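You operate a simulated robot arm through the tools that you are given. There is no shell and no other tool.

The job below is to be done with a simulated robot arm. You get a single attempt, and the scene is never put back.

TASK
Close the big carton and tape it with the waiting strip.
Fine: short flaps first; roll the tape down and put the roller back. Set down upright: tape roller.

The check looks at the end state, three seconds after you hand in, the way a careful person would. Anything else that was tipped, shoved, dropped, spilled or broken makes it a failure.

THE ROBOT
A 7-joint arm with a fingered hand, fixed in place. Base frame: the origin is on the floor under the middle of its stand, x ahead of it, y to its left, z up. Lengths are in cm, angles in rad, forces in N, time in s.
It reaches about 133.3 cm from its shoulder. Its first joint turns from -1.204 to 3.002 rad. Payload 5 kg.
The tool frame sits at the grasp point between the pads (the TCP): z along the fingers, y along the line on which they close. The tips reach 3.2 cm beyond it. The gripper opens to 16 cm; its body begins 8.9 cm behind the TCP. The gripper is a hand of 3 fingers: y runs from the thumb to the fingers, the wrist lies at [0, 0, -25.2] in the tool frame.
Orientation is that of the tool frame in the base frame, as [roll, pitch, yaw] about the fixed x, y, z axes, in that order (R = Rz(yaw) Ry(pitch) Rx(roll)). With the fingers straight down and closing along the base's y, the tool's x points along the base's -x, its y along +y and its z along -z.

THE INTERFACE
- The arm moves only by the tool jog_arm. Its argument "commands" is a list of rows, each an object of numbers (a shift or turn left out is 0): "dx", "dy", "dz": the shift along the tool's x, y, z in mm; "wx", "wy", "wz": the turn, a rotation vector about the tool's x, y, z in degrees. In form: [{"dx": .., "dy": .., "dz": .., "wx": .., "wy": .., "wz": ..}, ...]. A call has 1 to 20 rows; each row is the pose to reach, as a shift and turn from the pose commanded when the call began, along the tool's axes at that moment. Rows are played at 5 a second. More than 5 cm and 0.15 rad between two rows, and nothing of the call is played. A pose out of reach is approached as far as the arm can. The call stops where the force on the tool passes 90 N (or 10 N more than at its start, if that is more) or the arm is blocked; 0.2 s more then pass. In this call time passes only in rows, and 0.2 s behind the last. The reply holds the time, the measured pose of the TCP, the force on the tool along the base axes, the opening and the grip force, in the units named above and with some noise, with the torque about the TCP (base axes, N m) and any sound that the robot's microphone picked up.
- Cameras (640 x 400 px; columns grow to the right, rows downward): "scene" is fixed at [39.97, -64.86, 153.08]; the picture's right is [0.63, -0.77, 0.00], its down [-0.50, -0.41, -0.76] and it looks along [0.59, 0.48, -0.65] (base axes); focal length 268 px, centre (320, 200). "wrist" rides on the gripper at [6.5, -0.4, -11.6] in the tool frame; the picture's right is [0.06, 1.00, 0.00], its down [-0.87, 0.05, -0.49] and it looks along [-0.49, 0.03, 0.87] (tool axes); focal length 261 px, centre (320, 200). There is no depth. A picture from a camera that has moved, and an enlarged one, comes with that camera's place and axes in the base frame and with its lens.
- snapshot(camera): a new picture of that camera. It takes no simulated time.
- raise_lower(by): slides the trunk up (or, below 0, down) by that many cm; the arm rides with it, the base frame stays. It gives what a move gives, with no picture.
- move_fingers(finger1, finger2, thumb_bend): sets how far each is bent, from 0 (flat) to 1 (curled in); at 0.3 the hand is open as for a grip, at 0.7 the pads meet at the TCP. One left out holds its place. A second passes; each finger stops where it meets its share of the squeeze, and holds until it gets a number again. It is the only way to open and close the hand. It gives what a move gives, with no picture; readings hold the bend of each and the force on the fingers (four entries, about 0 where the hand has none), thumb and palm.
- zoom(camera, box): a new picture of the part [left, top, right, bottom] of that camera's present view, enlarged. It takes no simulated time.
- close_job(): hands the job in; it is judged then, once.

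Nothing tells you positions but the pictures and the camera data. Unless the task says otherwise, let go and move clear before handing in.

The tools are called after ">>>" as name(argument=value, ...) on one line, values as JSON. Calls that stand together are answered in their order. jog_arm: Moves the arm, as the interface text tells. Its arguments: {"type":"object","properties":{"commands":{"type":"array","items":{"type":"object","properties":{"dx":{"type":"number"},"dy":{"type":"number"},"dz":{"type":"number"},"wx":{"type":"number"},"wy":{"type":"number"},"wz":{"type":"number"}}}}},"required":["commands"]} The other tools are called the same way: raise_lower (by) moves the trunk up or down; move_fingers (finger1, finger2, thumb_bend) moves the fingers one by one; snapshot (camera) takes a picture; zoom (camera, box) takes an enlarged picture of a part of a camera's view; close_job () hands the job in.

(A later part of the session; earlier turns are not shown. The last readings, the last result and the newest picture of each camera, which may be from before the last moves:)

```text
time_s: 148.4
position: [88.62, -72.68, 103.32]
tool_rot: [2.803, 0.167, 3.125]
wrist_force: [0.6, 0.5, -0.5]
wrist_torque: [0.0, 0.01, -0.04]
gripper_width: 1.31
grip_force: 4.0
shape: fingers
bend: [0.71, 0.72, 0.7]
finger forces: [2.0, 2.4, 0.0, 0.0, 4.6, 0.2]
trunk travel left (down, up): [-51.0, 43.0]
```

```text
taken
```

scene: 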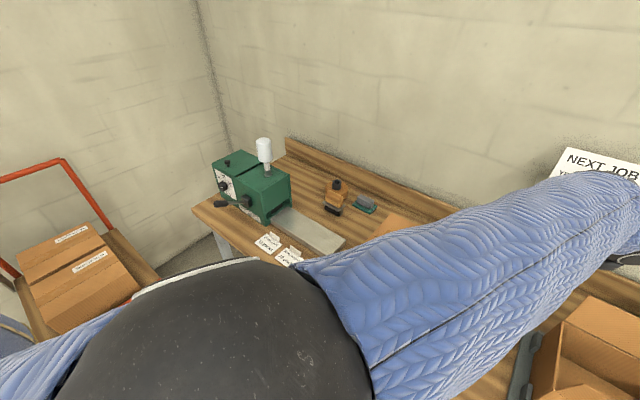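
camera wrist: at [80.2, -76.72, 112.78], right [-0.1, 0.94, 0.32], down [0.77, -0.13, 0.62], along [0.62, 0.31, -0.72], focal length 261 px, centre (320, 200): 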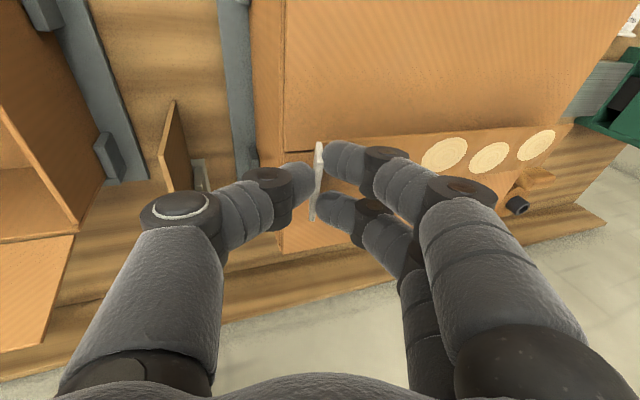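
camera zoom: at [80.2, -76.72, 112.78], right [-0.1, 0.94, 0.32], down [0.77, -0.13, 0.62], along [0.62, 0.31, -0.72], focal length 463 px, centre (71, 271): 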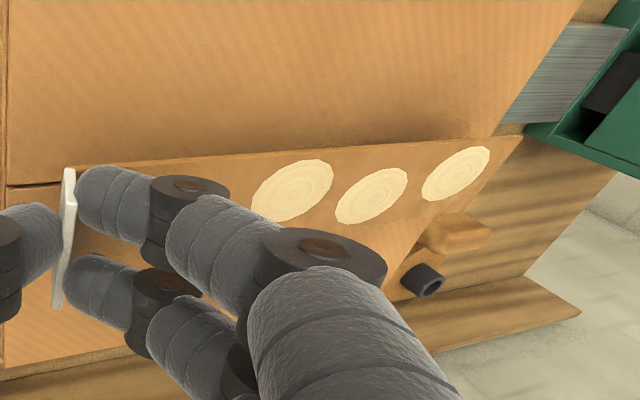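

The strip is centred over the seam at x ≈ 90.05, spanning about y -70.6 to -45.6, roughly 3 cm above the lid. Lowering straight down now.

>>> jog_arm(commands=[{"dx": 1.4, "dy": -2.9, "dz": 8}, {"dx": 2.9, "dy": -5.7, "dz": 16}, {"dx": 4.3, "dy": -8.6, "dz": 24.2}])

>>> zoom(camera="wrist", box=[280, 60, 640, 260])

```text
time_s: 149.2
position: [88.43, -72.87, 100.71]
tool_rot: [2.8, 0.167, 3.123]
wrist_force: [0.1, -0.1, 0.4]
wrist_torque: [-0.01, 0.03, 0.02]
gripper_width: 1.27
grip_force: 4.5
shape: fingers
bend: [0.71, 0.72, 0.7]
finger forces: [2.1, 2.4, 0.0, 0.0, 4.6, 0.0]
trunk travel left (down, up): [-51.0, 43.0]
```

```text
1.78 times, centred on (460, 160) of wrist
camera zoom: at [80.13, -76.82, 110.2], right [-0.1, 0.94, 0.32], down [0.77, -0.13, 0.62], along [0.62, 0.31, -0.72], focal length 463 px, centre (71, 271)
```

zoom: 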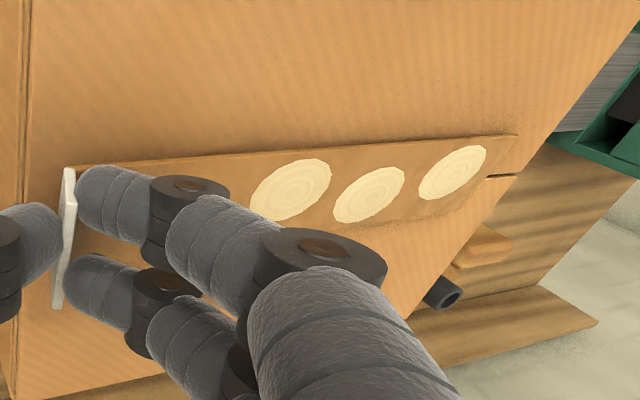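

The seam shows up centred under the strip's far end, so alignment is good. I'll lower the last ~6 mm in tiny steps until it touches.

>>> jog_arm(commands=[{"dx": 0.3, "dy": -0.7, "dz": 1.9}, {"dx": 0.6, "dy": -1.3, "dz": 3.7}])

>>> jog_arm(commands=[{"dx": 0.3, "dy": -0.5, "dz": 1.4}, {"dx": 0.5, "dy": -1, "dz": 2.8}])

>>> zoom(camera="wrist", box=[280, 60, 640, 260])

```text
time_s: 149.8
position: [88.4, -72.66, 100.26]
tool_rot: [2.8, 0.167, 3.125]
wrist_force: [-0.5, -0.5, -0.2]
wrist_torque: [0.01, 0.01, -0.02]
gripper_width: 1.32
grip_force: 4.7
shape: fingers
bend: [0.71, 0.72, 0.7]
finger forces: [2.1, 2.4, 0.0, 0.0, 4.6, 0.1]
trunk travel left (down, up): [-51.0, 43.0]
```

```text
time_s: 150.4
position: [88.38, -72.72, 100.03]
tool_rot: [2.799, 0.168, 3.123]
wrist_force: [-0.4, -0.1, 0.3]
wrist_torque: [-0.02, 0.02, 0.02]
gripper_width: 1.31
grip_force: 4.5
shape: fingers
bend: [0.71, 0.72, 0.7]
finger forces: [2.1, 2.5, 0.1, 0.0, 4.6, 0.0]
trunk travel left (down, up): [-51.0, 43.0]
```

```text
1.78 times, centred on (460, 160) of wrist
camera zoom: at [80.11, -76.74, 109.56], right [-0.1, 0.94, 0.32], down [0.77, -0.13, 0.62], along [0.62, 0.31, -0.72], focal length 463 px, centre (71, 271)
```

zoom: 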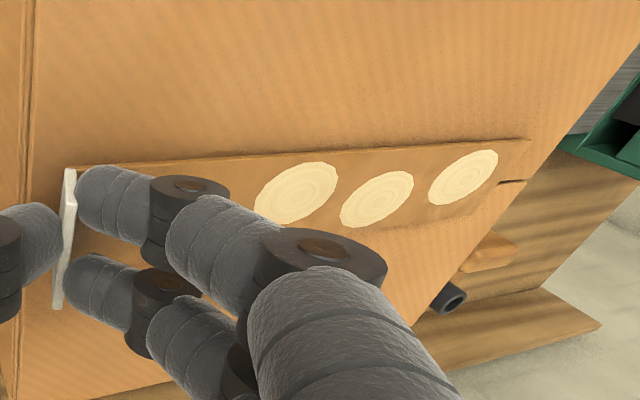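

The far end has touched down and the strip is flattening. Lowering the tab end a few more millimetres.

>>> jog_arm(commands=[{"dx": 0.3, "dy": -0.6, "dz": 1.8}, {"dx": 0.6, "dy": -1.2, "dz": 3.6}])

>>> zoom(camera="wrist", box=[280, 60, 640, 260])

```text
time_s: 151.0
position: [88.58, -72.62, 99.82]
tool_rot: [2.803, 0.169, 3.127]
wrist_force: [1.5, 0.1, 10.0]
wrist_torque: [0.05, -0.05, -0.01]
gripper_width: 1.29
grip_force: 6.5
shape: fingers
bend: [0.71, 0.72, 0.7]
finger forces: [3.7, 4.4, 0.0, 0.1, 5.2, 0.0]
trunk travel left (down, up): [-51.0, 43.0]
```

```text
1.78 times, centred on (460, 160) of wrist
camera zoom: at [80.08, -76.68, 109.34], right [-0.1, 0.94, 0.32], down [0.77, -0.13, 0.62], along [0.63, 0.31, -0.72], focal length 463 px, centre (71, 271)
```

zoom: 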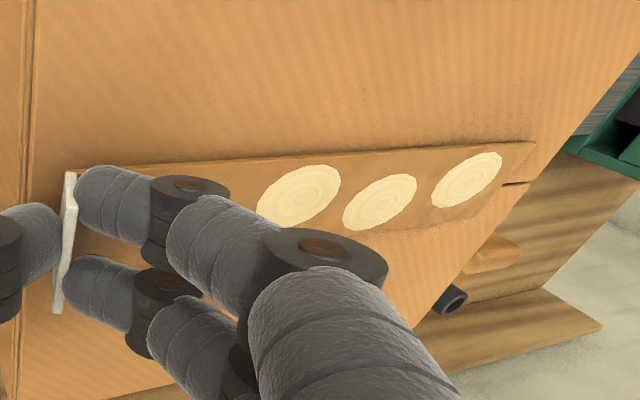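

The strip lies flat on the seam with light contact (10 N). I'll unload slightly and open the fingers a little to release the tab.

>>> jog_arm(commands=[{"dx": -0.2, "dy": 0.5, "dz": -1.5}])

>>> move_fingers(finger1=0.69, finger2=0.69, thumb_bend=0.66)

>>> zoom(camera="wrist", box=[280, 60, 640, 260])

```text
time_s: 151.4
position: [88.38, -72.64, 99.87]
tool_rot: [2.802, 0.168, 3.123]
wrist_force: [2.4, 1.3, 5.1]
wrist_torque: [0.02, -0.06, -0.01]
gripper_width: 1.29
grip_force: 6.3
shape: fingers
bend: [0.71, 0.72, 0.7]
finger forces: [3.5, 4.1, 0.1, 0.0, 4.7, 0.0]
trunk travel left (down, up): [-51.0, 43.0]
```

```text
time_s: 152.4
position: [88.36, -72.68, 99.8]
tool_rot: [2.799, 0.167, 3.124]
wrist_force: [0.3, 0.6, 0.1]
wrist_torque: [0.0, 0.02, -0.01]
gripper_width: 2.02
grip_force: 0.0
shape: fingers
bend: [0.69, 0.69, 0.66]
finger forces: [0.0, 0.0, 0.1, 0.1, 0.0, 0.0]
trunk travel left (down, up): [-51.0, 43.0]
```

```text
1.78 times, centred on (460, 160) of wrist
camera zoom: at [80.09, -76.76, 109.35], right [-0.1, 0.94, 0.32], down [0.77, -0.13, 0.62], along [0.62, 0.31, -0.72], focal length 463 px, centre (71, 271)
```

zoom: 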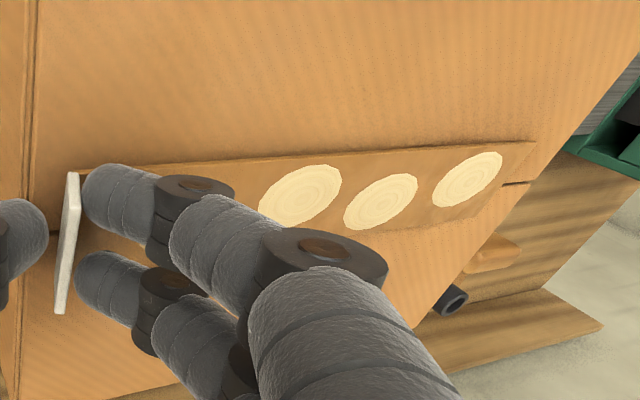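

The tab is free and the fingers carry no load. I'll retract along the finger direction, which matches the tab's lean, so nothing drags.

>>> jog_arm(commands=[{"dz": -8}, {"dz": -18}, {"dz": -30}, {"dz": -50}, {"dz": -75}])

>>> snapshot(camera="wrist")

>>> snapshot(camera="scene")

```text
time_s: 153.6
position: [87.21, -75.21, 106.76]
tool_rot: [2.799, 0.168, 3.126]
wrist_force: [-0.1, 0.1, 0.2]
wrist_torque: [0.0, -0.03, -0.05]
gripper_width: 2.03
grip_force: 0.0
shape: fingers
bend: [0.69, 0.69, 0.66]
finger forces: [0.0, 0.1, 0.0, 0.0, 0.1, 0.1]
trunk travel left (down, up): [-51.0, 43.0]
```

```text
taken
camera wrist: at [78.85, -79.21, 116.37], right [-0.1, 0.94, 0.32], down [0.77, -0.13, 0.62], along [0.62, 0.31, -0.72], focal length 261 px, centre (320, 200)
```

wrist: 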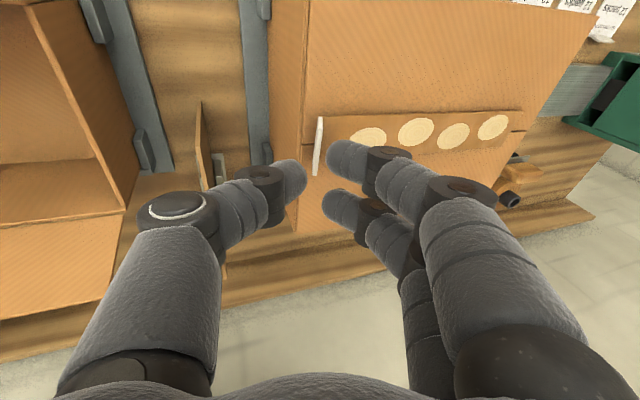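

```text
taken
```

scene: 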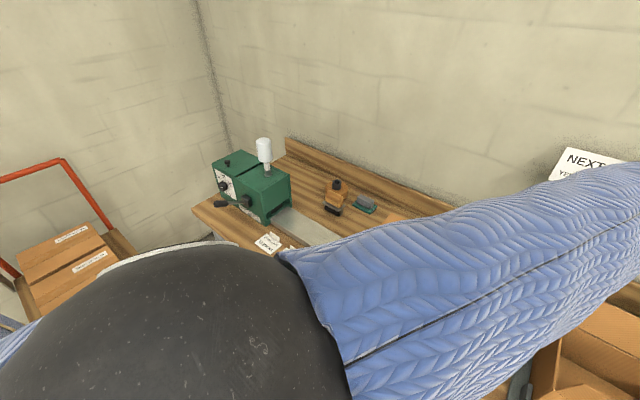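

The strip is down, flat and centred on the seam. Next is the roller: its handle centre is near (104.8, -19, 86), so I need a strongly tilted reach. I'll swing the hand over and re-aim it on the way, then look at the roller.

>>> jog_arm(commands=[{"dx": 1, "dy": 30, "dz": -10, "wx": 0.8, "wy": -5.3, "wz": -1.6}, {"dx": 2, "dy": 75, "dz": -5, "wx": 1.6, "wy": -10.6, "wz": -3.2}, {"dx": 3, "dy": 120, "dz": 5, "wx": 2.4, "wy": -15.9, "wz": -4.9}, {"dx": 4, "dy": 165, "dz": 18, "wx": 3.2, "wy": -21.2, "wz": -6.5}, {"dx": 5, "dy": 210, "dz": 30, "wx": 4, "wy": -26.5, "wz": -8.1}, {"dx": 6, "dy": 255, "dz": 42, "wx": 4.8, "wy": -31.9, "wz": -9.7}, {"dx": 7, "dy": 300, "dz": 54, "wx": 5.6, "wy": -37.2, "wz": -11.4}, {"dx": 8.6, "dy": 345, "dz": 66, "wx": 6.4, "wy": -42.5, "wz": -13}])

>>> snapshot(camera="wrist")

>>> snapshot(camera="scene")

```text
time_s: 155.4
position: [86.1, -40.3, 111.88]
tool_rot: [2.928, 0.945, -3.142]
wrist_force: [0.0, 0.3, 0.3]
wrist_torque: [-0.02, -0.01, -0.02]
gripper_width: 2.01
grip_force: 0.1
shape: fingers
bend: [0.69, 0.69, 0.66]
finger forces: [0.0, 0.0, 0.0, 0.0, 0.1, 0.1]
trunk travel left (down, up): [-51.0, 43.0]
```

```text
taken
camera wrist: at [73.2, -43.12, 113.22], right [-0.21, 0.98, 0.07], down [0.11, -0.05, 0.99], along [0.97, 0.21, -0.1], focal length 261 px, centre (320, 200)
```

wrist: 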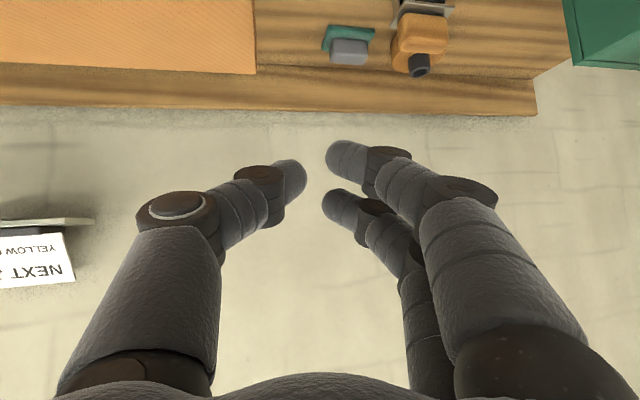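

```text
taken
```

scene: 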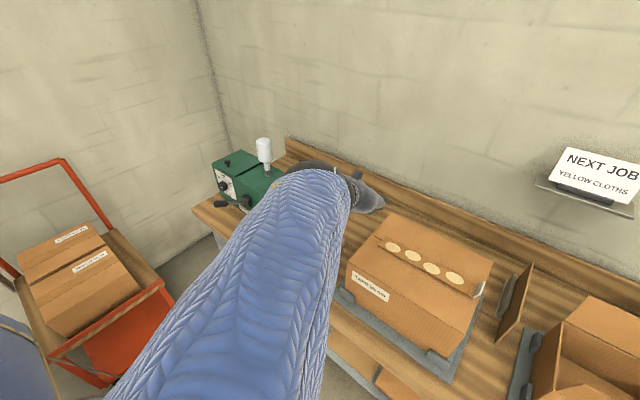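

The pose is reachable, and the scene view shows the strip on the carton. I'll zoom in to confirm its placement and look at the roller too.

>>> zoom(camera="scene", box=[335, 200, 515, 360])

>>> zoom(camera="wrist", box=[300, 0, 480, 100])

```text
2.50 times, centred on (425, 280) of scene
camera zoom: at [39.97, -64.86, 153.08], right [0.63, -0.77, 0.0], down [-0.5, -0.41, -0.76], along [0.59, 0.48, -0.65], focal length 670 px, centre (58, 0)
```

zoom: 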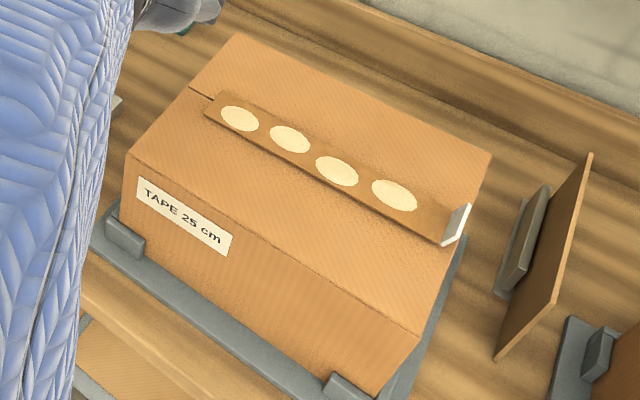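

```text
3.56 times, centred on (390, 50) of wrist
camera zoom: at [73.2, -43.12, 113.22], right [-0.21, 0.98, 0.07], down [0.11, -0.05, 0.99], along [0.97, 0.21, -0.1], focal length 927 px, centre (71, 733)
```

zoom: 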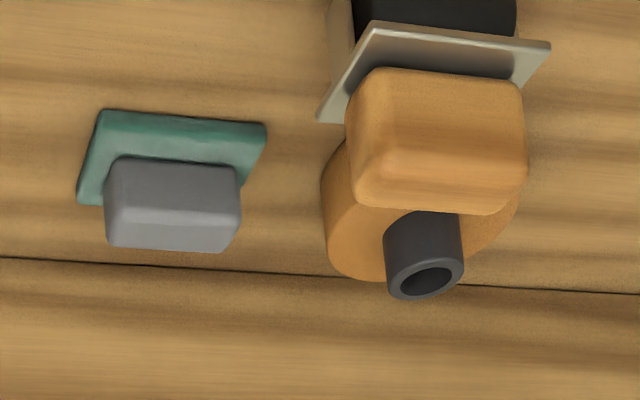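

>>> zoom(camera="scene", box=[440, 255, 500, 305])

>>> zoom(camera="scene", box=[375, 220, 435, 270])

```text
8.00 times, centred on (470, 280) of scene
camera zoom: at [39.97, -64.86, 153.08], right [0.63, -0.77, 0.0], down [-0.5, -0.41, -0.76], along [0.59, 0.48, -0.65], focal length 2143 px, centre (-880, -440)
```

zoom: 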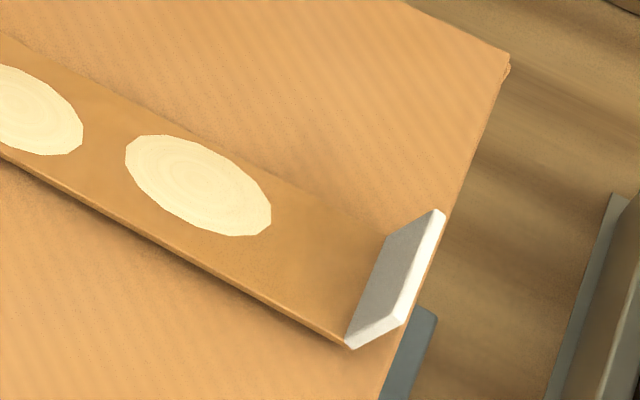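

```text
8.00 times, centred on (405, 245) of scene
camera zoom: at [39.97, -64.86, 153.08], right [0.63, -0.77, 0.0], down [-0.5, -0.41, -0.76], along [0.59, 0.48, -0.65], focal length 2143 px, centre (-360, -160)
```

zoom: 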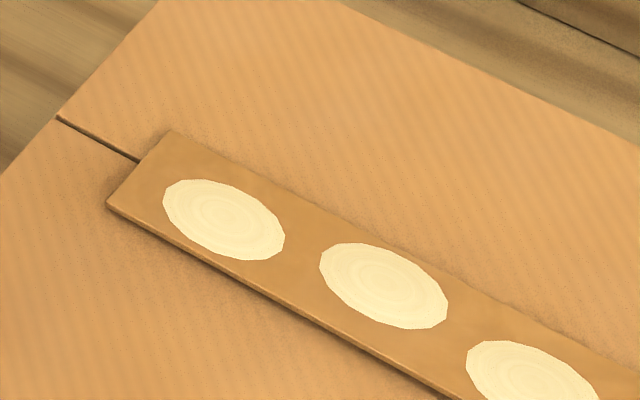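

The strip sits on the seam within a couple of millimetres sideways and about 1 cm off centre lengthwise, which is fine. For the roller I'll open the hand and move in toward it, still above.

>>> move_fingers(finger1=0.45, finger2=0.45, thumb_bend=0.45)

>>> jog_arm(commands=[{"dx": 8, "dy": 24, "dz": 31}, {"dx": 16, "dy": 47, "dz": 63}, {"dx": 24, "dy": 70, "dz": 94}, {"dx": 31, "dy": 92, "dz": 123}, {"dx": 38, "dy": 112, "dz": 150}, {"dx": 44, "dy": 129, "dz": 173}])

>>> snapshot(camera="wrist")

>>> snapshot(camera="scene")

```text
time_s: 156.4
position: [86.26, -40.45, 111.8]
tool_rot: [2.928, 0.944, -3.141]
wrist_force: [-0.1, -0.7, -0.5]
wrist_torque: [0.0, -0.04, -0.01]
gripper_width: 10.72
grip_force: 0.1
shape: fingers
bend: [0.45, 0.45, 0.45]
finger forces: [0.0, 0.0, 0.0, 0.0, 0.0, 0.0]
trunk travel left (down, up): [-51.0, 43.0]
```

```text
time_s: 157.8
position: [94.96, -24.04, 99.93]
tool_rot: [2.93, 0.945, 3.141]
wrist_force: [0.8, -0.1, 0.4]
wrist_torque: [-0.01, 0.01, 0.01]
gripper_width: 10.73
grip_force: 0.0
shape: fingers
bend: [0.45, 0.45, 0.45]
finger forces: [0.1, 0.0, 0.1, 0.0, 0.1, 0.1]
trunk travel left (down, up): [-51.0, 43.0]
```

```text
taken
camera wrist: at [82.05, -26.87, 101.25], right [-0.21, 0.98, 0.07], down [0.11, -0.05, 0.99], along [0.97, 0.21, -0.1], focal length 261 px, centre (320, 200)
```

wrist: 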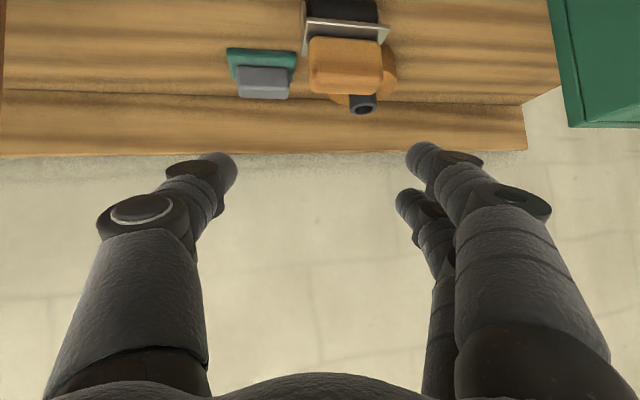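

```text
taken
```

scene: 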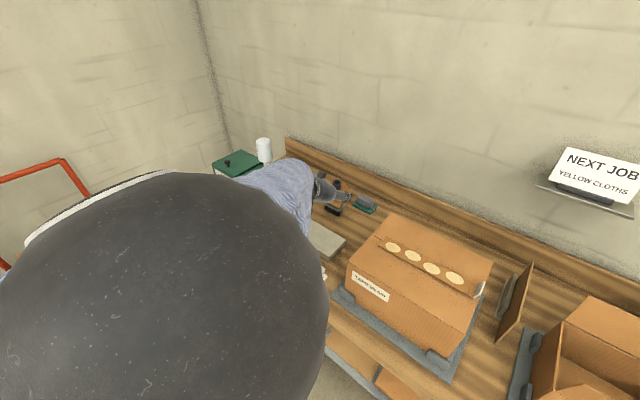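

The reach holds. The roller is straight ahead, slightly below. I'll measure its handle from this closer view.

>>> zoom(camera="wrist", box=[270, 0, 430, 120])

>>> zoom(camera="scene", box=[300, 160, 390, 230])

```text
3.33 times, centred on (350, 60) of wrist
camera zoom: at [82.05, -26.87, 101.25], right [-0.21, 0.98, 0.07], down [0.11, -0.05, 0.99], along [0.97, 0.21, -0.1], focal length 869 px, centre (220, 667)
```

zoom: 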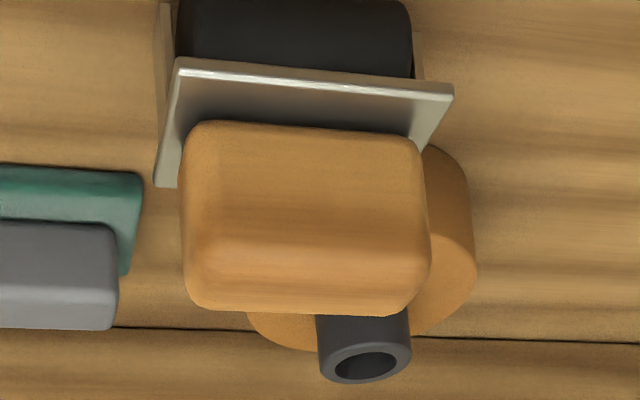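

```text
5.71 times, centred on (345, 195) of scene
camera zoom: at [39.97, -64.86, 153.08], right [0.63, -0.77, 0.0], down [-0.5, -0.41, -0.76], along [0.59, 0.48, -0.65], focal length 1531 px, centre (177, 229)
```

zoom: 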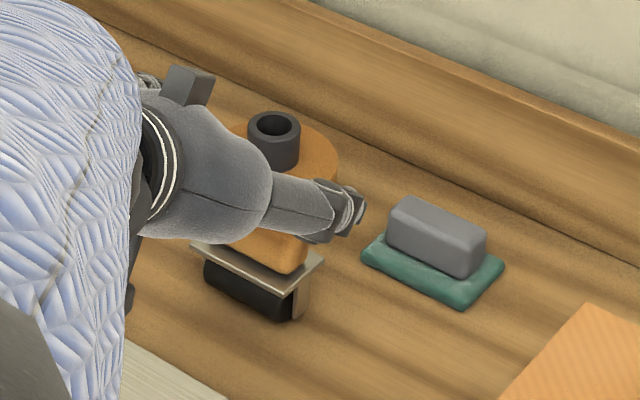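

The handle measures about 7 × 2.9 cm and 3.6 cm tall, centred near (104, -19.3, 86.5). It's safest to take it across its thin side, so I'll turn the hand to a 50° heading with less tilt and lower the trunk a little for reach.

>>> raise_lower(by=-6)

>>> jog_arm(commands=[{"dx": -7, "dy": -3, "dz": 2, "wx": -4.1, "wy": 2.8, "wz": -5.4}, {"dx": -14, "dy": -6, "dz": 4, "wx": -8.3, "wy": 5.5, "wz": -10.7}, {"dx": -21, "dy": -10, "dz": 6, "wx": -12.4, "wy": 8.3, "wz": -16.1}, {"dx": -28, "dy": -13, "dz": 9, "wx": -16.6, "wy": 11.1, "wz": -21.5}, {"dx": -35, "dy": -16, "dz": 11, "wx": -20.7, "wy": 13.8, "wz": -26.8}, {"dx": -42, "dy": -19, "dz": 13, "wx": -24.9, "wy": 16.6, "wz": -32.2}])

>>> snapshot(camera="wrist")

>>> snapshot(camera="scene")

```text
time_s: 158.8
position: [94.83, -23.99, 94.06]
tool_rot: [2.928, 0.944, -3.141]
wrist_force: [0.3, -0.7, 0.3]
wrist_torque: [-0.01, 0.0, 0.0]
gripper_width: 10.74
grip_force: 0.0
shape: fingers
bend: [0.45, 0.45, 0.45]
finger forces: [0.1, 0.0, 0.1, 0.1, 0.1, 0.1]
trunk travel left (down, up): [-45.0, 49.0]
```

```text
time_s: 160.2
position: [98.71, -25.58, 96.42]
tool_rot: [3.141, 0.698, -2.266]
wrist_force: [0.5, -0.2, -0.1]
wrist_torque: [0.01, -0.01, 0.01]
gripper_width: 10.75
grip_force: 0.1
shape: fingers
bend: [0.45, 0.45, 0.45]
finger forces: [0.0, 0.0, 0.0, 0.0, 0.1, 0.1]
trunk travel left (down, up): [-45.0, 49.0]
```

```text
taken
camera wrist: at [91.09, -35.36, 101.09], right [-0.8, 0.6, -0.04], down [0.18, 0.3, 0.93], along [0.58, 0.74, -0.35], focal length 261 px, centre (320, 200)
```

wrist: 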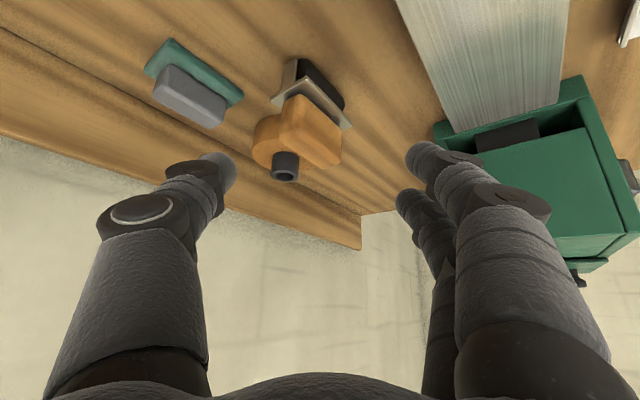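

```text
taken
```

scene: 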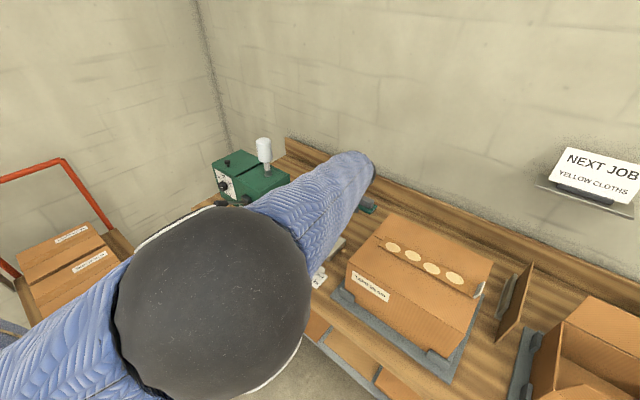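

The pose is in reach with the roller between the open thumb and fingers. I'll zoom in to measure it from here.

>>> zoom(camera="wrist", box=[220, 30, 400, 200])

```text
2.35 times, centred on (310, 115) of wrist
camera zoom: at [91.09, -35.36, 101.09], right [-0.8, 0.6, -0.04], down [0.18, 0.3, 0.93], along [0.58, 0.74, -0.35], focal length 613 px, centre (344, 400)
```

zoom: 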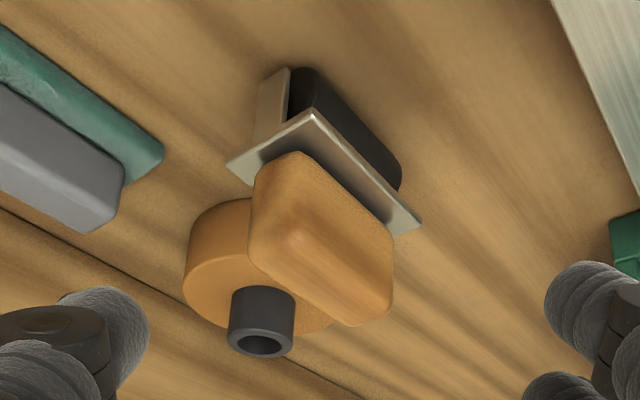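

The handle lies almost on the hand's axis, roughly 13 cm ahead. I'll advance 6 cm along the finger direction and remeasure.

>>> jog_arm(commands=[{"dy": -2, "dz": 20}, {"dy": -4, "dz": 40}, {"dy": -6, "dz": 60}])

>>> zoom(camera="wrist", box=[160, 20, 480, 230])

```text
time_s: 161.0
position: [101.68, -23.02, 91.6]
tool_rot: [3.138, 0.697, -2.27]
wrist_force: [0.3, 0.2, 0.0]
wrist_torque: [-0.02, 0.0, -0.02]
gripper_width: 10.73
grip_force: 0.0
shape: fingers
bend: [0.45, 0.45, 0.45]
finger forces: [0.0, 0.1, 0.0, 0.0, 0.0, 0.0]
trunk travel left (down, up): [-45.0, 49.0]
```

```text
1.90 times, centred on (320, 125) of wrist
camera zoom: at [94.04, -32.78, 96.4], right [-0.8, 0.6, -0.04], down [0.19, 0.3, 0.94], along [0.58, 0.74, -0.35], focal length 496 px, centre (320, 343)
```

zoom: 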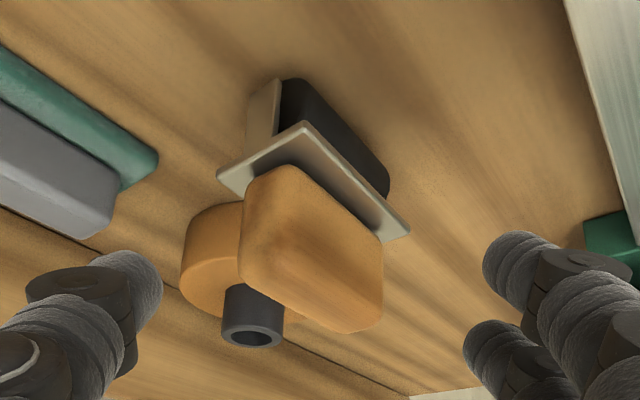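

I need a firmer depth estimate, so I'll raise the hand 8 cm and compare views.

>>> jog_arm(commands=[{"dx": -26, "dz": -31}, {"dx": -51, "dz": -61}])

>>> zoom(camera="wrist", box=[160, 0, 480, 210])

>>> snapshot(camera="scene")

```text
time_s: 161.6
position: [101.71, -22.93, 99.86]
tool_rot: [3.139, 0.696, -2.269]
wrist_force: [-0.1, -0.4, 0.7]
wrist_torque: [0.02, 0.02, 0.02]
gripper_width: 10.73
grip_force: 0.0
shape: fingers
bend: [0.45, 0.45, 0.45]
finger forces: [0.0, 0.0, 0.0, 0.0, 0.0, 0.1]
trunk travel left (down, up): [-45.0, 49.0]
```

```text
1.90 times, centred on (320, 105) of wrist
camera zoom: at [94.01, -32.7, 104.53], right [-0.8, 0.6, -0.04], down [0.18, 0.3, 0.94], along [0.58, 0.74, -0.35], focal length 496 px, centre (320, 381)
```

zoom: 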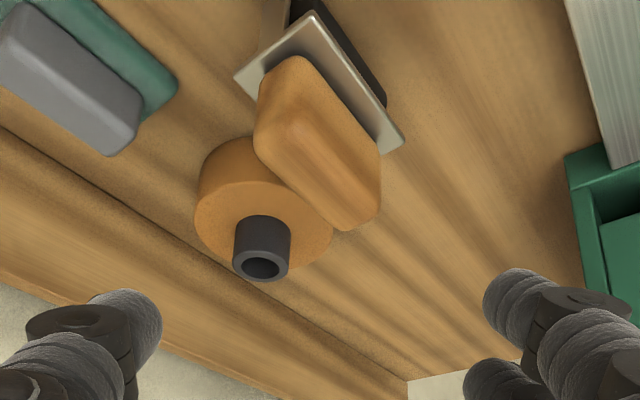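

```text
taken
```

scene: 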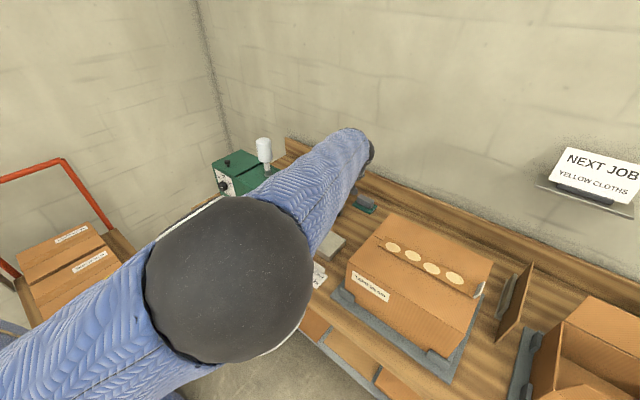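

Now the measurement is solid: the plate is at x 103.6–108.6, y -22 to -14, z 82.4, and the handle is centred at (106.1, -18, 85) with its top at 87.5. I'll line up and then advance along the finger axis.

>>> jog_arm(commands=[{"dx": 22, "dy": -1, "dz": 30}, {"dx": 43.7, "dy": -1.7, "dz": 62}, {"dx": 43.7, "dy": -1.7, "dz": 85}])

>>> zoom(camera="wrist", box=[160, 20, 480, 230])

```text
time_s: 162.4
position: [103.31, -21.63, 90.38]
tool_rot: [3.139, 0.699, -2.271]
wrist_force: [0.5, 0.1, -0.6]
wrist_torque: [-0.02, -0.01, 0.04]
gripper_width: 10.72
grip_force: 0.1
shape: fingers
bend: [0.45, 0.45, 0.45]
finger forces: [0.0, 0.1, 0.1, 0.0, 0.0, 0.0]
trunk travel left (down, up): [-45.0, 49.0]
```

```text
1.90 times, centred on (320, 125) of wrist
camera zoom: at [95.59, -31.35, 95.0], right [-0.8, 0.61, -0.04], down [0.19, 0.3, 0.94], along [0.58, 0.74, -0.35], focal length 496 px, centre (320, 343)
```

zoom: 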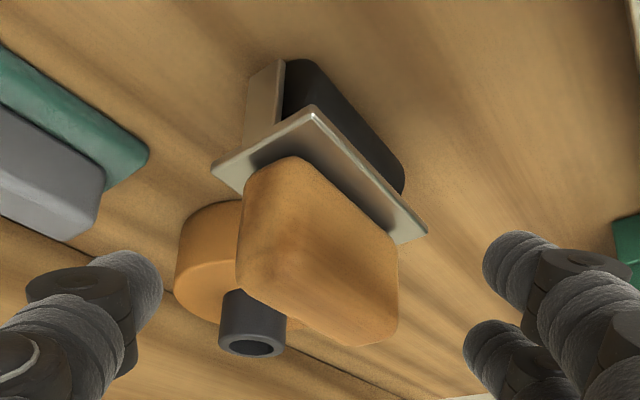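

>>> jog_arm(commands=[{"dz": 13}, {"dz": 26}, {"dz": 36}])

>>> zoom(camera="wrist", box=[160, 40, 480, 250])

```text
time_s: 163.2
position: [104.61, -19.77, 87.65]
tool_rot: [3.138, 0.697, -2.27]
wrist_force: [0.5, -0.5, -0.6]
wrist_torque: [0.0, 0.0, -0.02]
gripper_width: 10.73
grip_force: 0.0
shape: fingers
bend: [0.45, 0.45, 0.45]
finger forces: [0.0, 0.0, 0.0, 0.0, 0.0, 0.0]
trunk travel left (down, up): [-45.0, 49.0]
```

```text
1.90 times, centred on (320, 145) of wrist
camera zoom: at [97.03, -29.52, 92.29], right [-0.8, 0.6, -0.04], down [0.18, 0.3, 0.94], along [0.58, 0.74, -0.35], focal length 496 px, centre (320, 305)
```

zoom: 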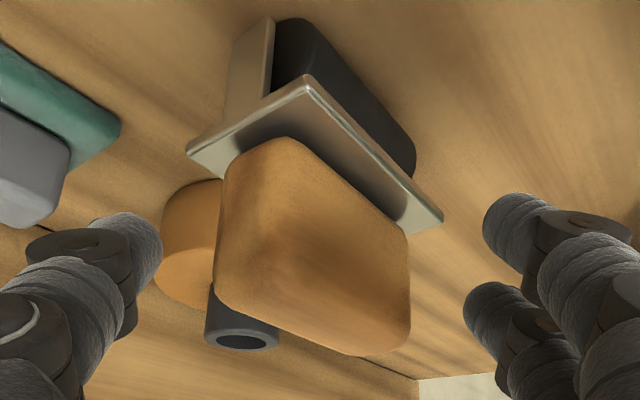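

The handle is between the thumb and fingers. I'll close in steps, watching contact on each digit.

>>> move_fingers(finger1=0.53, finger2=0.53, thumb_bend=0.53)

>>> zoom(camera="wrist", box=[160, 40, 480, 250])

```text
time_s: 164.2
position: [104.6, -19.72, 87.64]
tool_rot: [3.139, 0.698, -2.271]
wrist_force: [0.3, 0.8, 0.6]
wrist_torque: [0.02, 0.0, 0.01]
gripper_width: 7.6
grip_force: 0.1
shape: fingers
bend: [0.53, 0.53, 0.53]
finger forces: [0.0, 0.0, 0.1, 0.0, 0.0, 0.1]
trunk travel left (down, up): [-45.0, 49.0]
```

```text
1.90 times, centred on (320, 145) of wrist
camera zoom: at [97.0, -29.51, 92.35], right [-0.8, 0.6, -0.04], down [0.18, 0.3, 0.94], along [0.58, 0.74, -0.35], focal length 496 px, centre (320, 305)
```

zoom: 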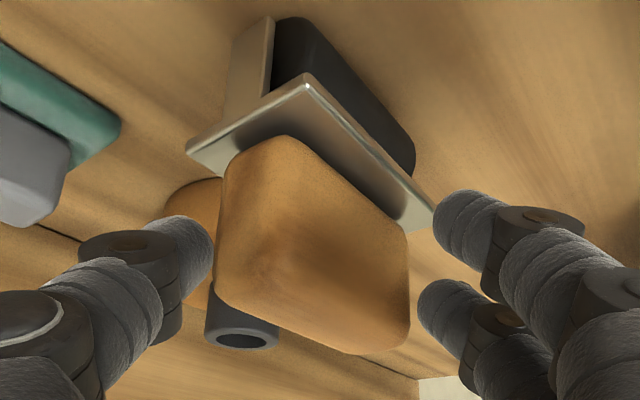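

Finger 1 is skimming close to the plate corner, so I'll raise the hand about half a centimetre before closing further.

>>> jog_arm(commands=[{"dx": -4}, {"dx": -7}])

>>> move_fingers(finger1=0.56, finger2=0.56, thumb_bend=0.55)

>>> zoom(camera="wrist", box=[160, 40, 480, 250])

```text
time_s: 164.8
position: [104.93, -19.32, 88.16]
tool_rot: [3.14, 0.698, -2.271]
wrist_force: [-0.3, -0.2, 0.2]
wrist_torque: [-0.01, 0.0, 0.04]
gripper_width: 7.59
grip_force: 0.1
shape: fingers
bend: [0.53, 0.53, 0.53]
finger forces: [0.0, 0.2, 0.0, 0.0, 0.0, 0.1]
trunk travel left (down, up): [-45.0, 49.0]
```

```text
time_s: 165.8
position: [104.98, -19.42, 87.97]
tool_rot: [3.141, 0.699, -2.27]
wrist_force: [-0.4, -0.1, 1.3]
wrist_torque: [0.01, 0.01, 0.01]
gripper_width: 6.64
grip_force: 0.6
shape: fingers
bend: [0.56, 0.55, 0.55]
finger forces: [0.0, 0.6, 0.0, 0.0, 0.5, 0.0]
trunk travel left (down, up): [-45.0, 49.0]
```

```text
1.90 times, centred on (320, 145) of wrist
camera zoom: at [97.34, -29.13, 92.8], right [-0.8, 0.6, -0.04], down [0.18, 0.3, 0.94], along [0.58, 0.74, -0.35], focal length 496 px, centre (320, 305)
```

zoom: 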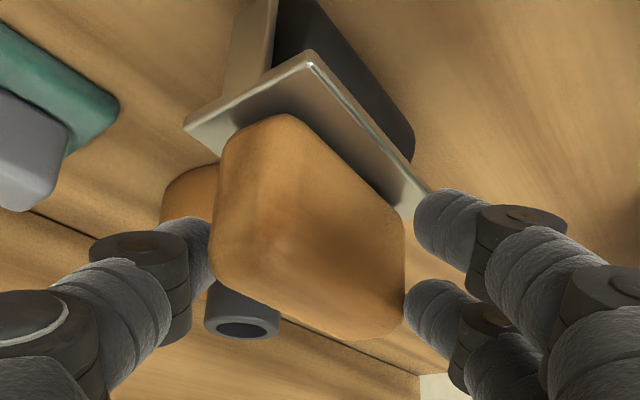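

Finger 2 and the thumb touch first, in a way that turns the handle toward alignment with my grip, as intended. Closing further in small steps.

>>> move_fingers(finger1=0.59, finger2=0.58, thumb_bend=0.57)

>>> zoom(camera="wrist", box=[160, 40, 480, 250])

```text
time_s: 166.8
position: [104.97, -19.41, 87.97]
tool_rot: [3.141, 0.699, -2.271]
wrist_force: [-1.2, 0.2, 0.5]
wrist_torque: [-0.01, -0.01, 0.01]
gripper_width: 5.87
grip_force: 0.6
shape: fingers
bend: [0.59, 0.56, 0.56]
finger forces: [0.0, 0.7, 0.1, 0.0, 0.7, 0.0]
trunk travel left (down, up): [-45.0, 49.0]
```

```text
1.90 times, centred on (320, 145) of wrist
camera zoom: at [97.34, -29.13, 92.79], right [-0.8, 0.6, -0.04], down [0.18, 0.3, 0.94], along [0.58, 0.74, -0.35], focal length 496 px, centre (320, 305)
```

zoom: 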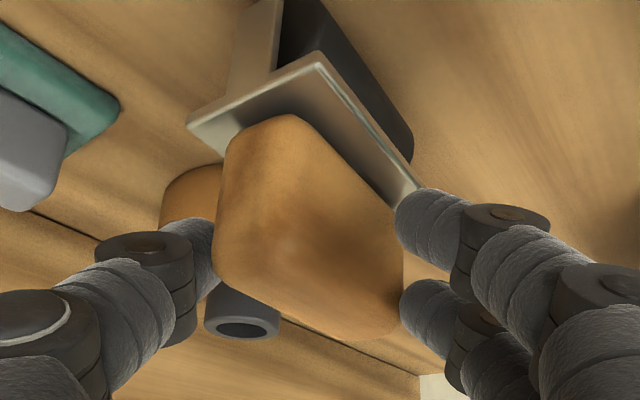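

>>> move_fingers(finger1=0.62, finger2=0.62, thumb_bend=0.6)

>>> zoom(camera="wrist", box=[160, 40, 480, 250])

```text
time_s: 167.8
position: [105.01, -19.36, 88.15]
tool_rot: [3.138, 0.698, -2.272]
wrist_force: [-0.2, -1.0, -0.1]
wrist_torque: [-0.01, -0.01, -0.02]
gripper_width: 4.5
grip_force: 0.7
shape: fingers
bend: [0.62, 0.61, 0.6]
finger forces: [0.0, 0.2, 0.0, 0.0, 0.5, 0.0]
trunk travel left (down, up): [-45.0, 49.0]
```

```text
1.90 times, centred on (320, 145) of wrist
camera zoom: at [97.35, -29.14, 92.79], right [-0.8, 0.6, -0.04], down [0.18, 0.3, 0.94], along [0.58, 0.74, -0.35], focal length 496 px, centre (320, 305)
```

zoom: 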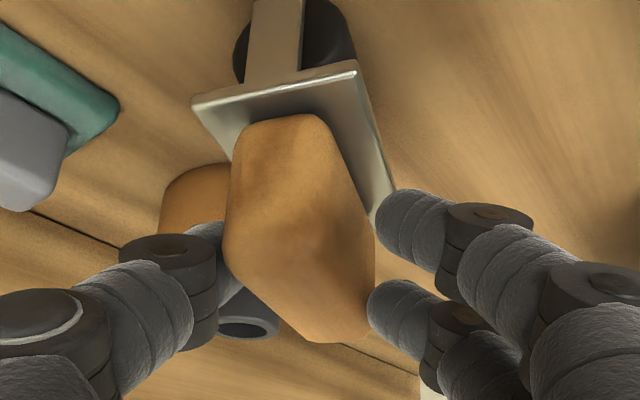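

It is turning nicely and staying upright. Continuing to close.

>>> move_fingers(finger1=0.64, finger2=0.64, thumb_bend=0.62)

>>> zoom(camera="wrist", box=[160, 40, 480, 250])

```text
time_s: 168.8
position: [105.07, -19.41, 88.01]
tool_rot: [3.139, 0.699, -2.27]
wrist_force: [0.0, 0.6, -0.6]
wrist_torque: [0.0, -0.03, -0.01]
gripper_width: 3.91
grip_force: 1.6
shape: fingers
bend: [0.64, 0.62, 0.61]
finger forces: [0.2, 1.7, 0.1, 0.0, 1.8, 0.0]
trunk travel left (down, up): [-45.0, 49.0]
```

```text
1.90 times, centred on (320, 145) of wrist
camera zoom: at [97.35, -29.13, 92.79], right [-0.8, 0.6, -0.04], down [0.18, 0.3, 0.94], along [0.58, 0.74, -0.35], focal length 496 px, centre (320, 305)
```

zoom: 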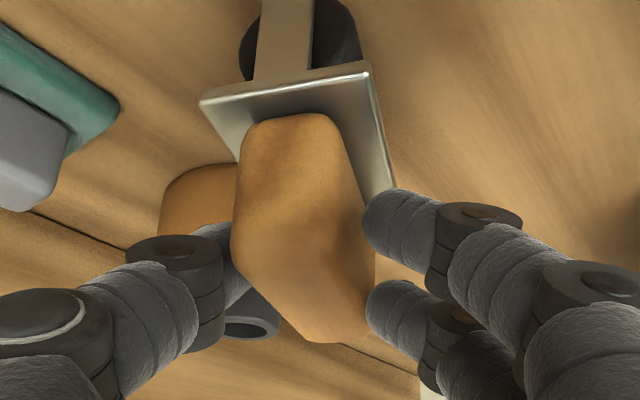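

>>> move_fingers(finger1=0.665, finger2=0.66, thumb_bend=0.64)

>>> zoom(camera="wrist", box=[160, 40, 480, 250])

```text
time_s: 169.8
position: [105.08, -19.37, 88.08]
tool_rot: [3.139, 0.697, -2.271]
wrist_force: [1.2, -0.3, 0.2]
wrist_torque: [-0.03, 0.01, 0.03]
gripper_width: 3.55
grip_force: 4.4
shape: fingers
bend: [0.65, 0.62, 0.63]
finger forces: [0.8, 3.1, 0.0, 0.0, 4.0, 0.0]
trunk travel left (down, up): [-45.0, 49.0]
```

```text
1.90 times, centred on (320, 145) of wrist
camera zoom: at [97.35, -29.13, 92.78], right [-0.8, 0.6, -0.04], down [0.18, 0.3, 0.94], along [0.58, 0.74, -0.35], focal length 496 px, centre (320, 305)
```

zoom: 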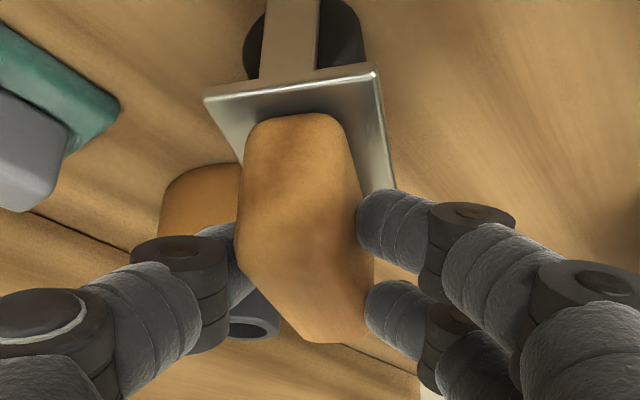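

The handle is now aligned with the hand and all three digits carry load. I'll firm up the grip for lifting.

>>> move_fingers(finger1=0.72, finger2=0.71, thumb_bend=0.69)

>>> zoom(camera="wrist", box=[160, 40, 480, 250])

```text
time_s: 170.8
position: [105.12, -19.44, 88.07]
tool_rot: [3.139, 0.697, -2.271]
wrist_force: [0.2, -0.2, -0.1]
wrist_torque: [-0.01, 0.01, 0.02]
gripper_width: 3.35
grip_force: 12.5
shape: fingers
bend: [0.68, 0.63, 0.65]
finger forces: [6.1, 6.9, 0.0, 0.0, 13.1, 0.0]
trunk travel left (down, up): [-45.0, 49.0]
```

```text
1.90 times, centred on (320, 145) of wrist
camera zoom: at [97.36, -29.14, 92.77], right [-0.8, 0.6, -0.04], down [0.18, 0.3, 0.94], along [0.58, 0.74, -0.35], focal length 496 px, centre (320, 305)
```

zoom: 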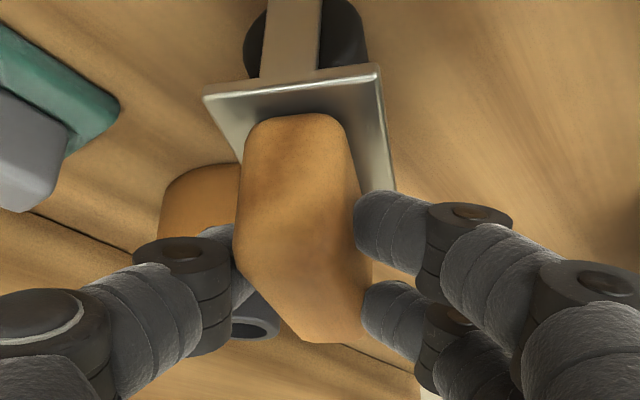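

The grip is solid (about 13 N) and the roller is still standing upright. I'll note this pose for putting it back later, then lift straight up 5 cm.

>>> jog_arm(commands=[{"dx": -6.4, "dz": -7.7}, {"dx": -12.9, "dz": -15.3}, {"dx": -22.5, "dz": -26.8}, {"dx": -32, "dz": -38}])

>>> zoom(camera="wrist", box=[160, 40, 480, 250])

>>> snapshot(camera="scene")

```text
time_s: 171.8
position: [105.05, -19.34, 92.95]
tool_rot: [3.138, 0.697, -2.27]
wrist_force: [0.0, 0.2, -1.6]
wrist_torque: [-0.04, 0.02, -0.02]
gripper_width: 3.34
grip_force: 12.6
shape: fingers
bend: [0.68, 0.63, 0.65]
finger forces: [6.2, 6.8, 0.0, 0.1, 13.1, 0.0]
trunk travel left (down, up): [-45.0, 49.0]
```

```text
1.90 times, centred on (320, 145) of wrist
camera zoom: at [97.33, -29.17, 97.76], right [-0.8, 0.61, -0.04], down [0.18, 0.3, 0.94], along [0.58, 0.74, -0.35], focal length 496 px, centre (320, 305)
```

zoom: 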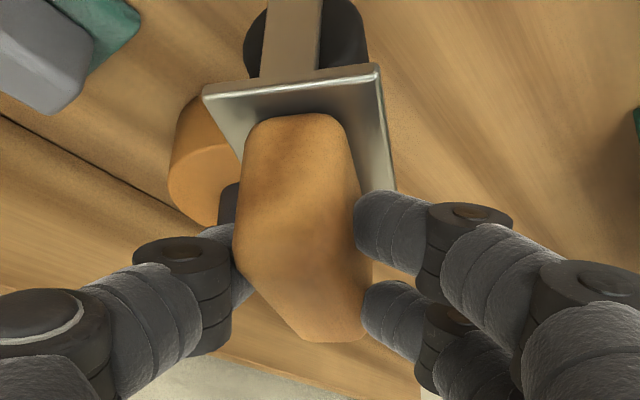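

```text
taken
```

scene: 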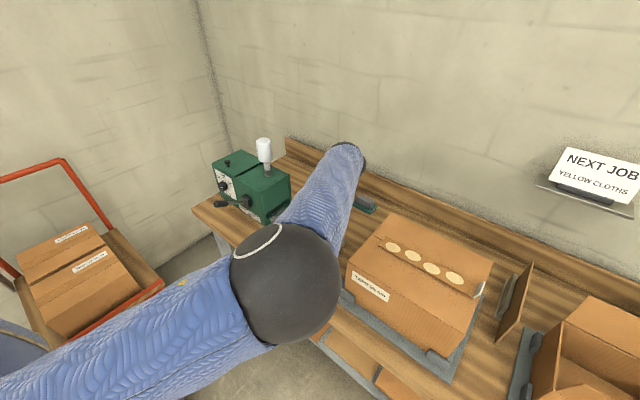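

The roller lifted cleanly without shifting in the grip. I'll move up and back toward the carton's corner region, high enough to clear everything.

>>> jog_arm(commands=[{"dx": -20, "dy": 0, "dz": -35}, {"dx": -30, "dy": -1, "dz": -80}, {"dx": -38, "dy": -1, "dz": -125}, {"dx": -42, "dy": -2, "dz": -170}, {"dx": -43, "dy": -2, "dz": -210}])

>>> snapshot(camera="scene")

>>> snapshot(camera="wrist")

```text
time_s: 173.0
position: [98.5, -27.36, 112.0]
tool_rot: [3.139, 0.697, -2.27]
wrist_force: [-0.8, 0.9, -2.4]
wrist_torque: [-0.02, 0.02, -0.02]
gripper_width: 3.31
grip_force: 13.5
shape: fingers
bend: [0.68, 0.63, 0.65]
finger forces: [6.4, 6.6, 0.1, 0.1, 13.1, 0.0]
trunk travel left (down, up): [-45.0, 49.0]
```

```text
taken
```

scene: 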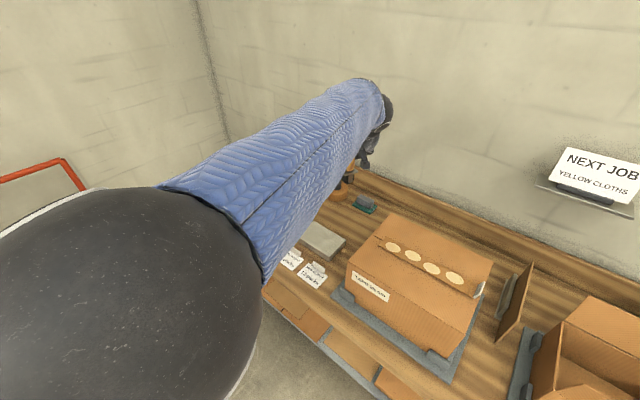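

```text
taken
camera wrist: at [90.86, -37.04, 116.71], right [-0.8, 0.6, -0.04], down [0.18, 0.3, 0.94], along [0.58, 0.74, -0.35], focal length 261 px, centre (320, 200)
```

wrist: 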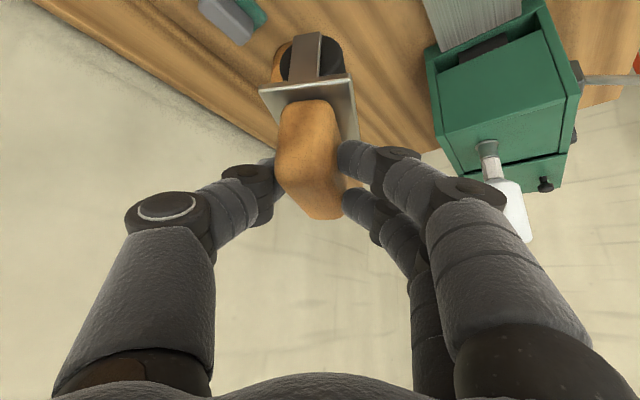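

Clear of everything. Now I'll bring the roller over the far end of the strip while turning the hand so the drum axis lies across the strip.

>>> jog_arm(commands=[{"dx": 16.8, "dy": -3.9, "dz": -15.5, "wx": 4.71, "wz": 5.62}, {"dx": 33.6, "dy": -7.8, "dz": -31, "wx": 9.42, "wz": 11.24}, {"dx": 50.3, "dy": -11.7, "dz": -46.6, "wx": 14.1, "wz": 16.9}, {"dx": 67.1, "dy": -15.6, "dz": -62.1, "wx": 18.8, "wz": 22.5}, {"dx": 83.9, "dy": -19.4, "dz": -77.6, "wx": 23.6, "wz": 28.1}, {"dx": 100.7, "dy": -23.3, "dz": -93.1, "wx": 28.3, "wz": 33.7}, {"dx": 117.4, "dy": -27.2, "dz": -108.7, "wx": 33, "wz": 39.3}, {"dx": 134.2, "dy": -31.1, "dz": -124.2, "wx": 37.7, "wz": 45}, {"dx": 151, "dy": -35, "dz": -139.7, "wx": 42.4, "wz": 50.6}])

>>> snapshot(camera="scene")

>>> snapshot(camera="wrist")

```text
time_s: 175.0
position: [88.01, -45.48, 112.99]
tool_rot: [3.139, 0.697, 2.859]
wrist_force: [-0.7, -0.8, -1.1]
wrist_torque: [-0.01, 0.06, -0.01]
gripper_width: 3.31
grip_force: 13.4
shape: fingers
bend: [0.69, 0.63, 0.65]
finger forces: [6.6, 6.5, 0.1, 0.0, 13.1, 0.1]
trunk travel left (down, up): [-45.0, 49.0]
```

```text
taken
```

scene: 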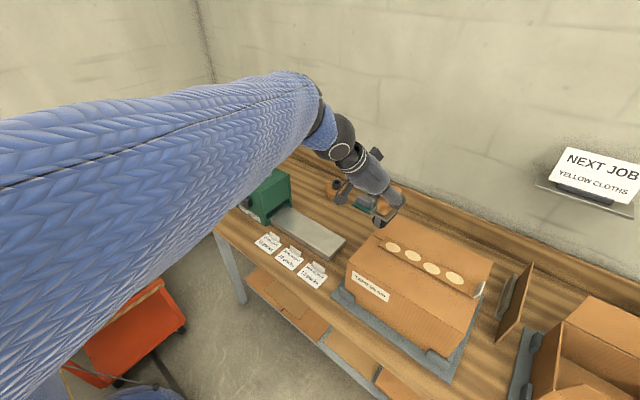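

```text
taken
camera wrist: at [75.96, -42.29, 117.73], right [0.23, 0.97, -0.04], down [0.35, -0.05, 0.93], along [0.91, -0.23, -0.35], focal length 261 px, centre (320, 200)
```

wrist: 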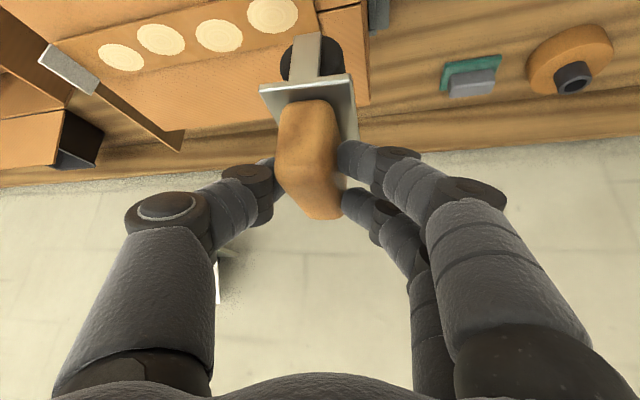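

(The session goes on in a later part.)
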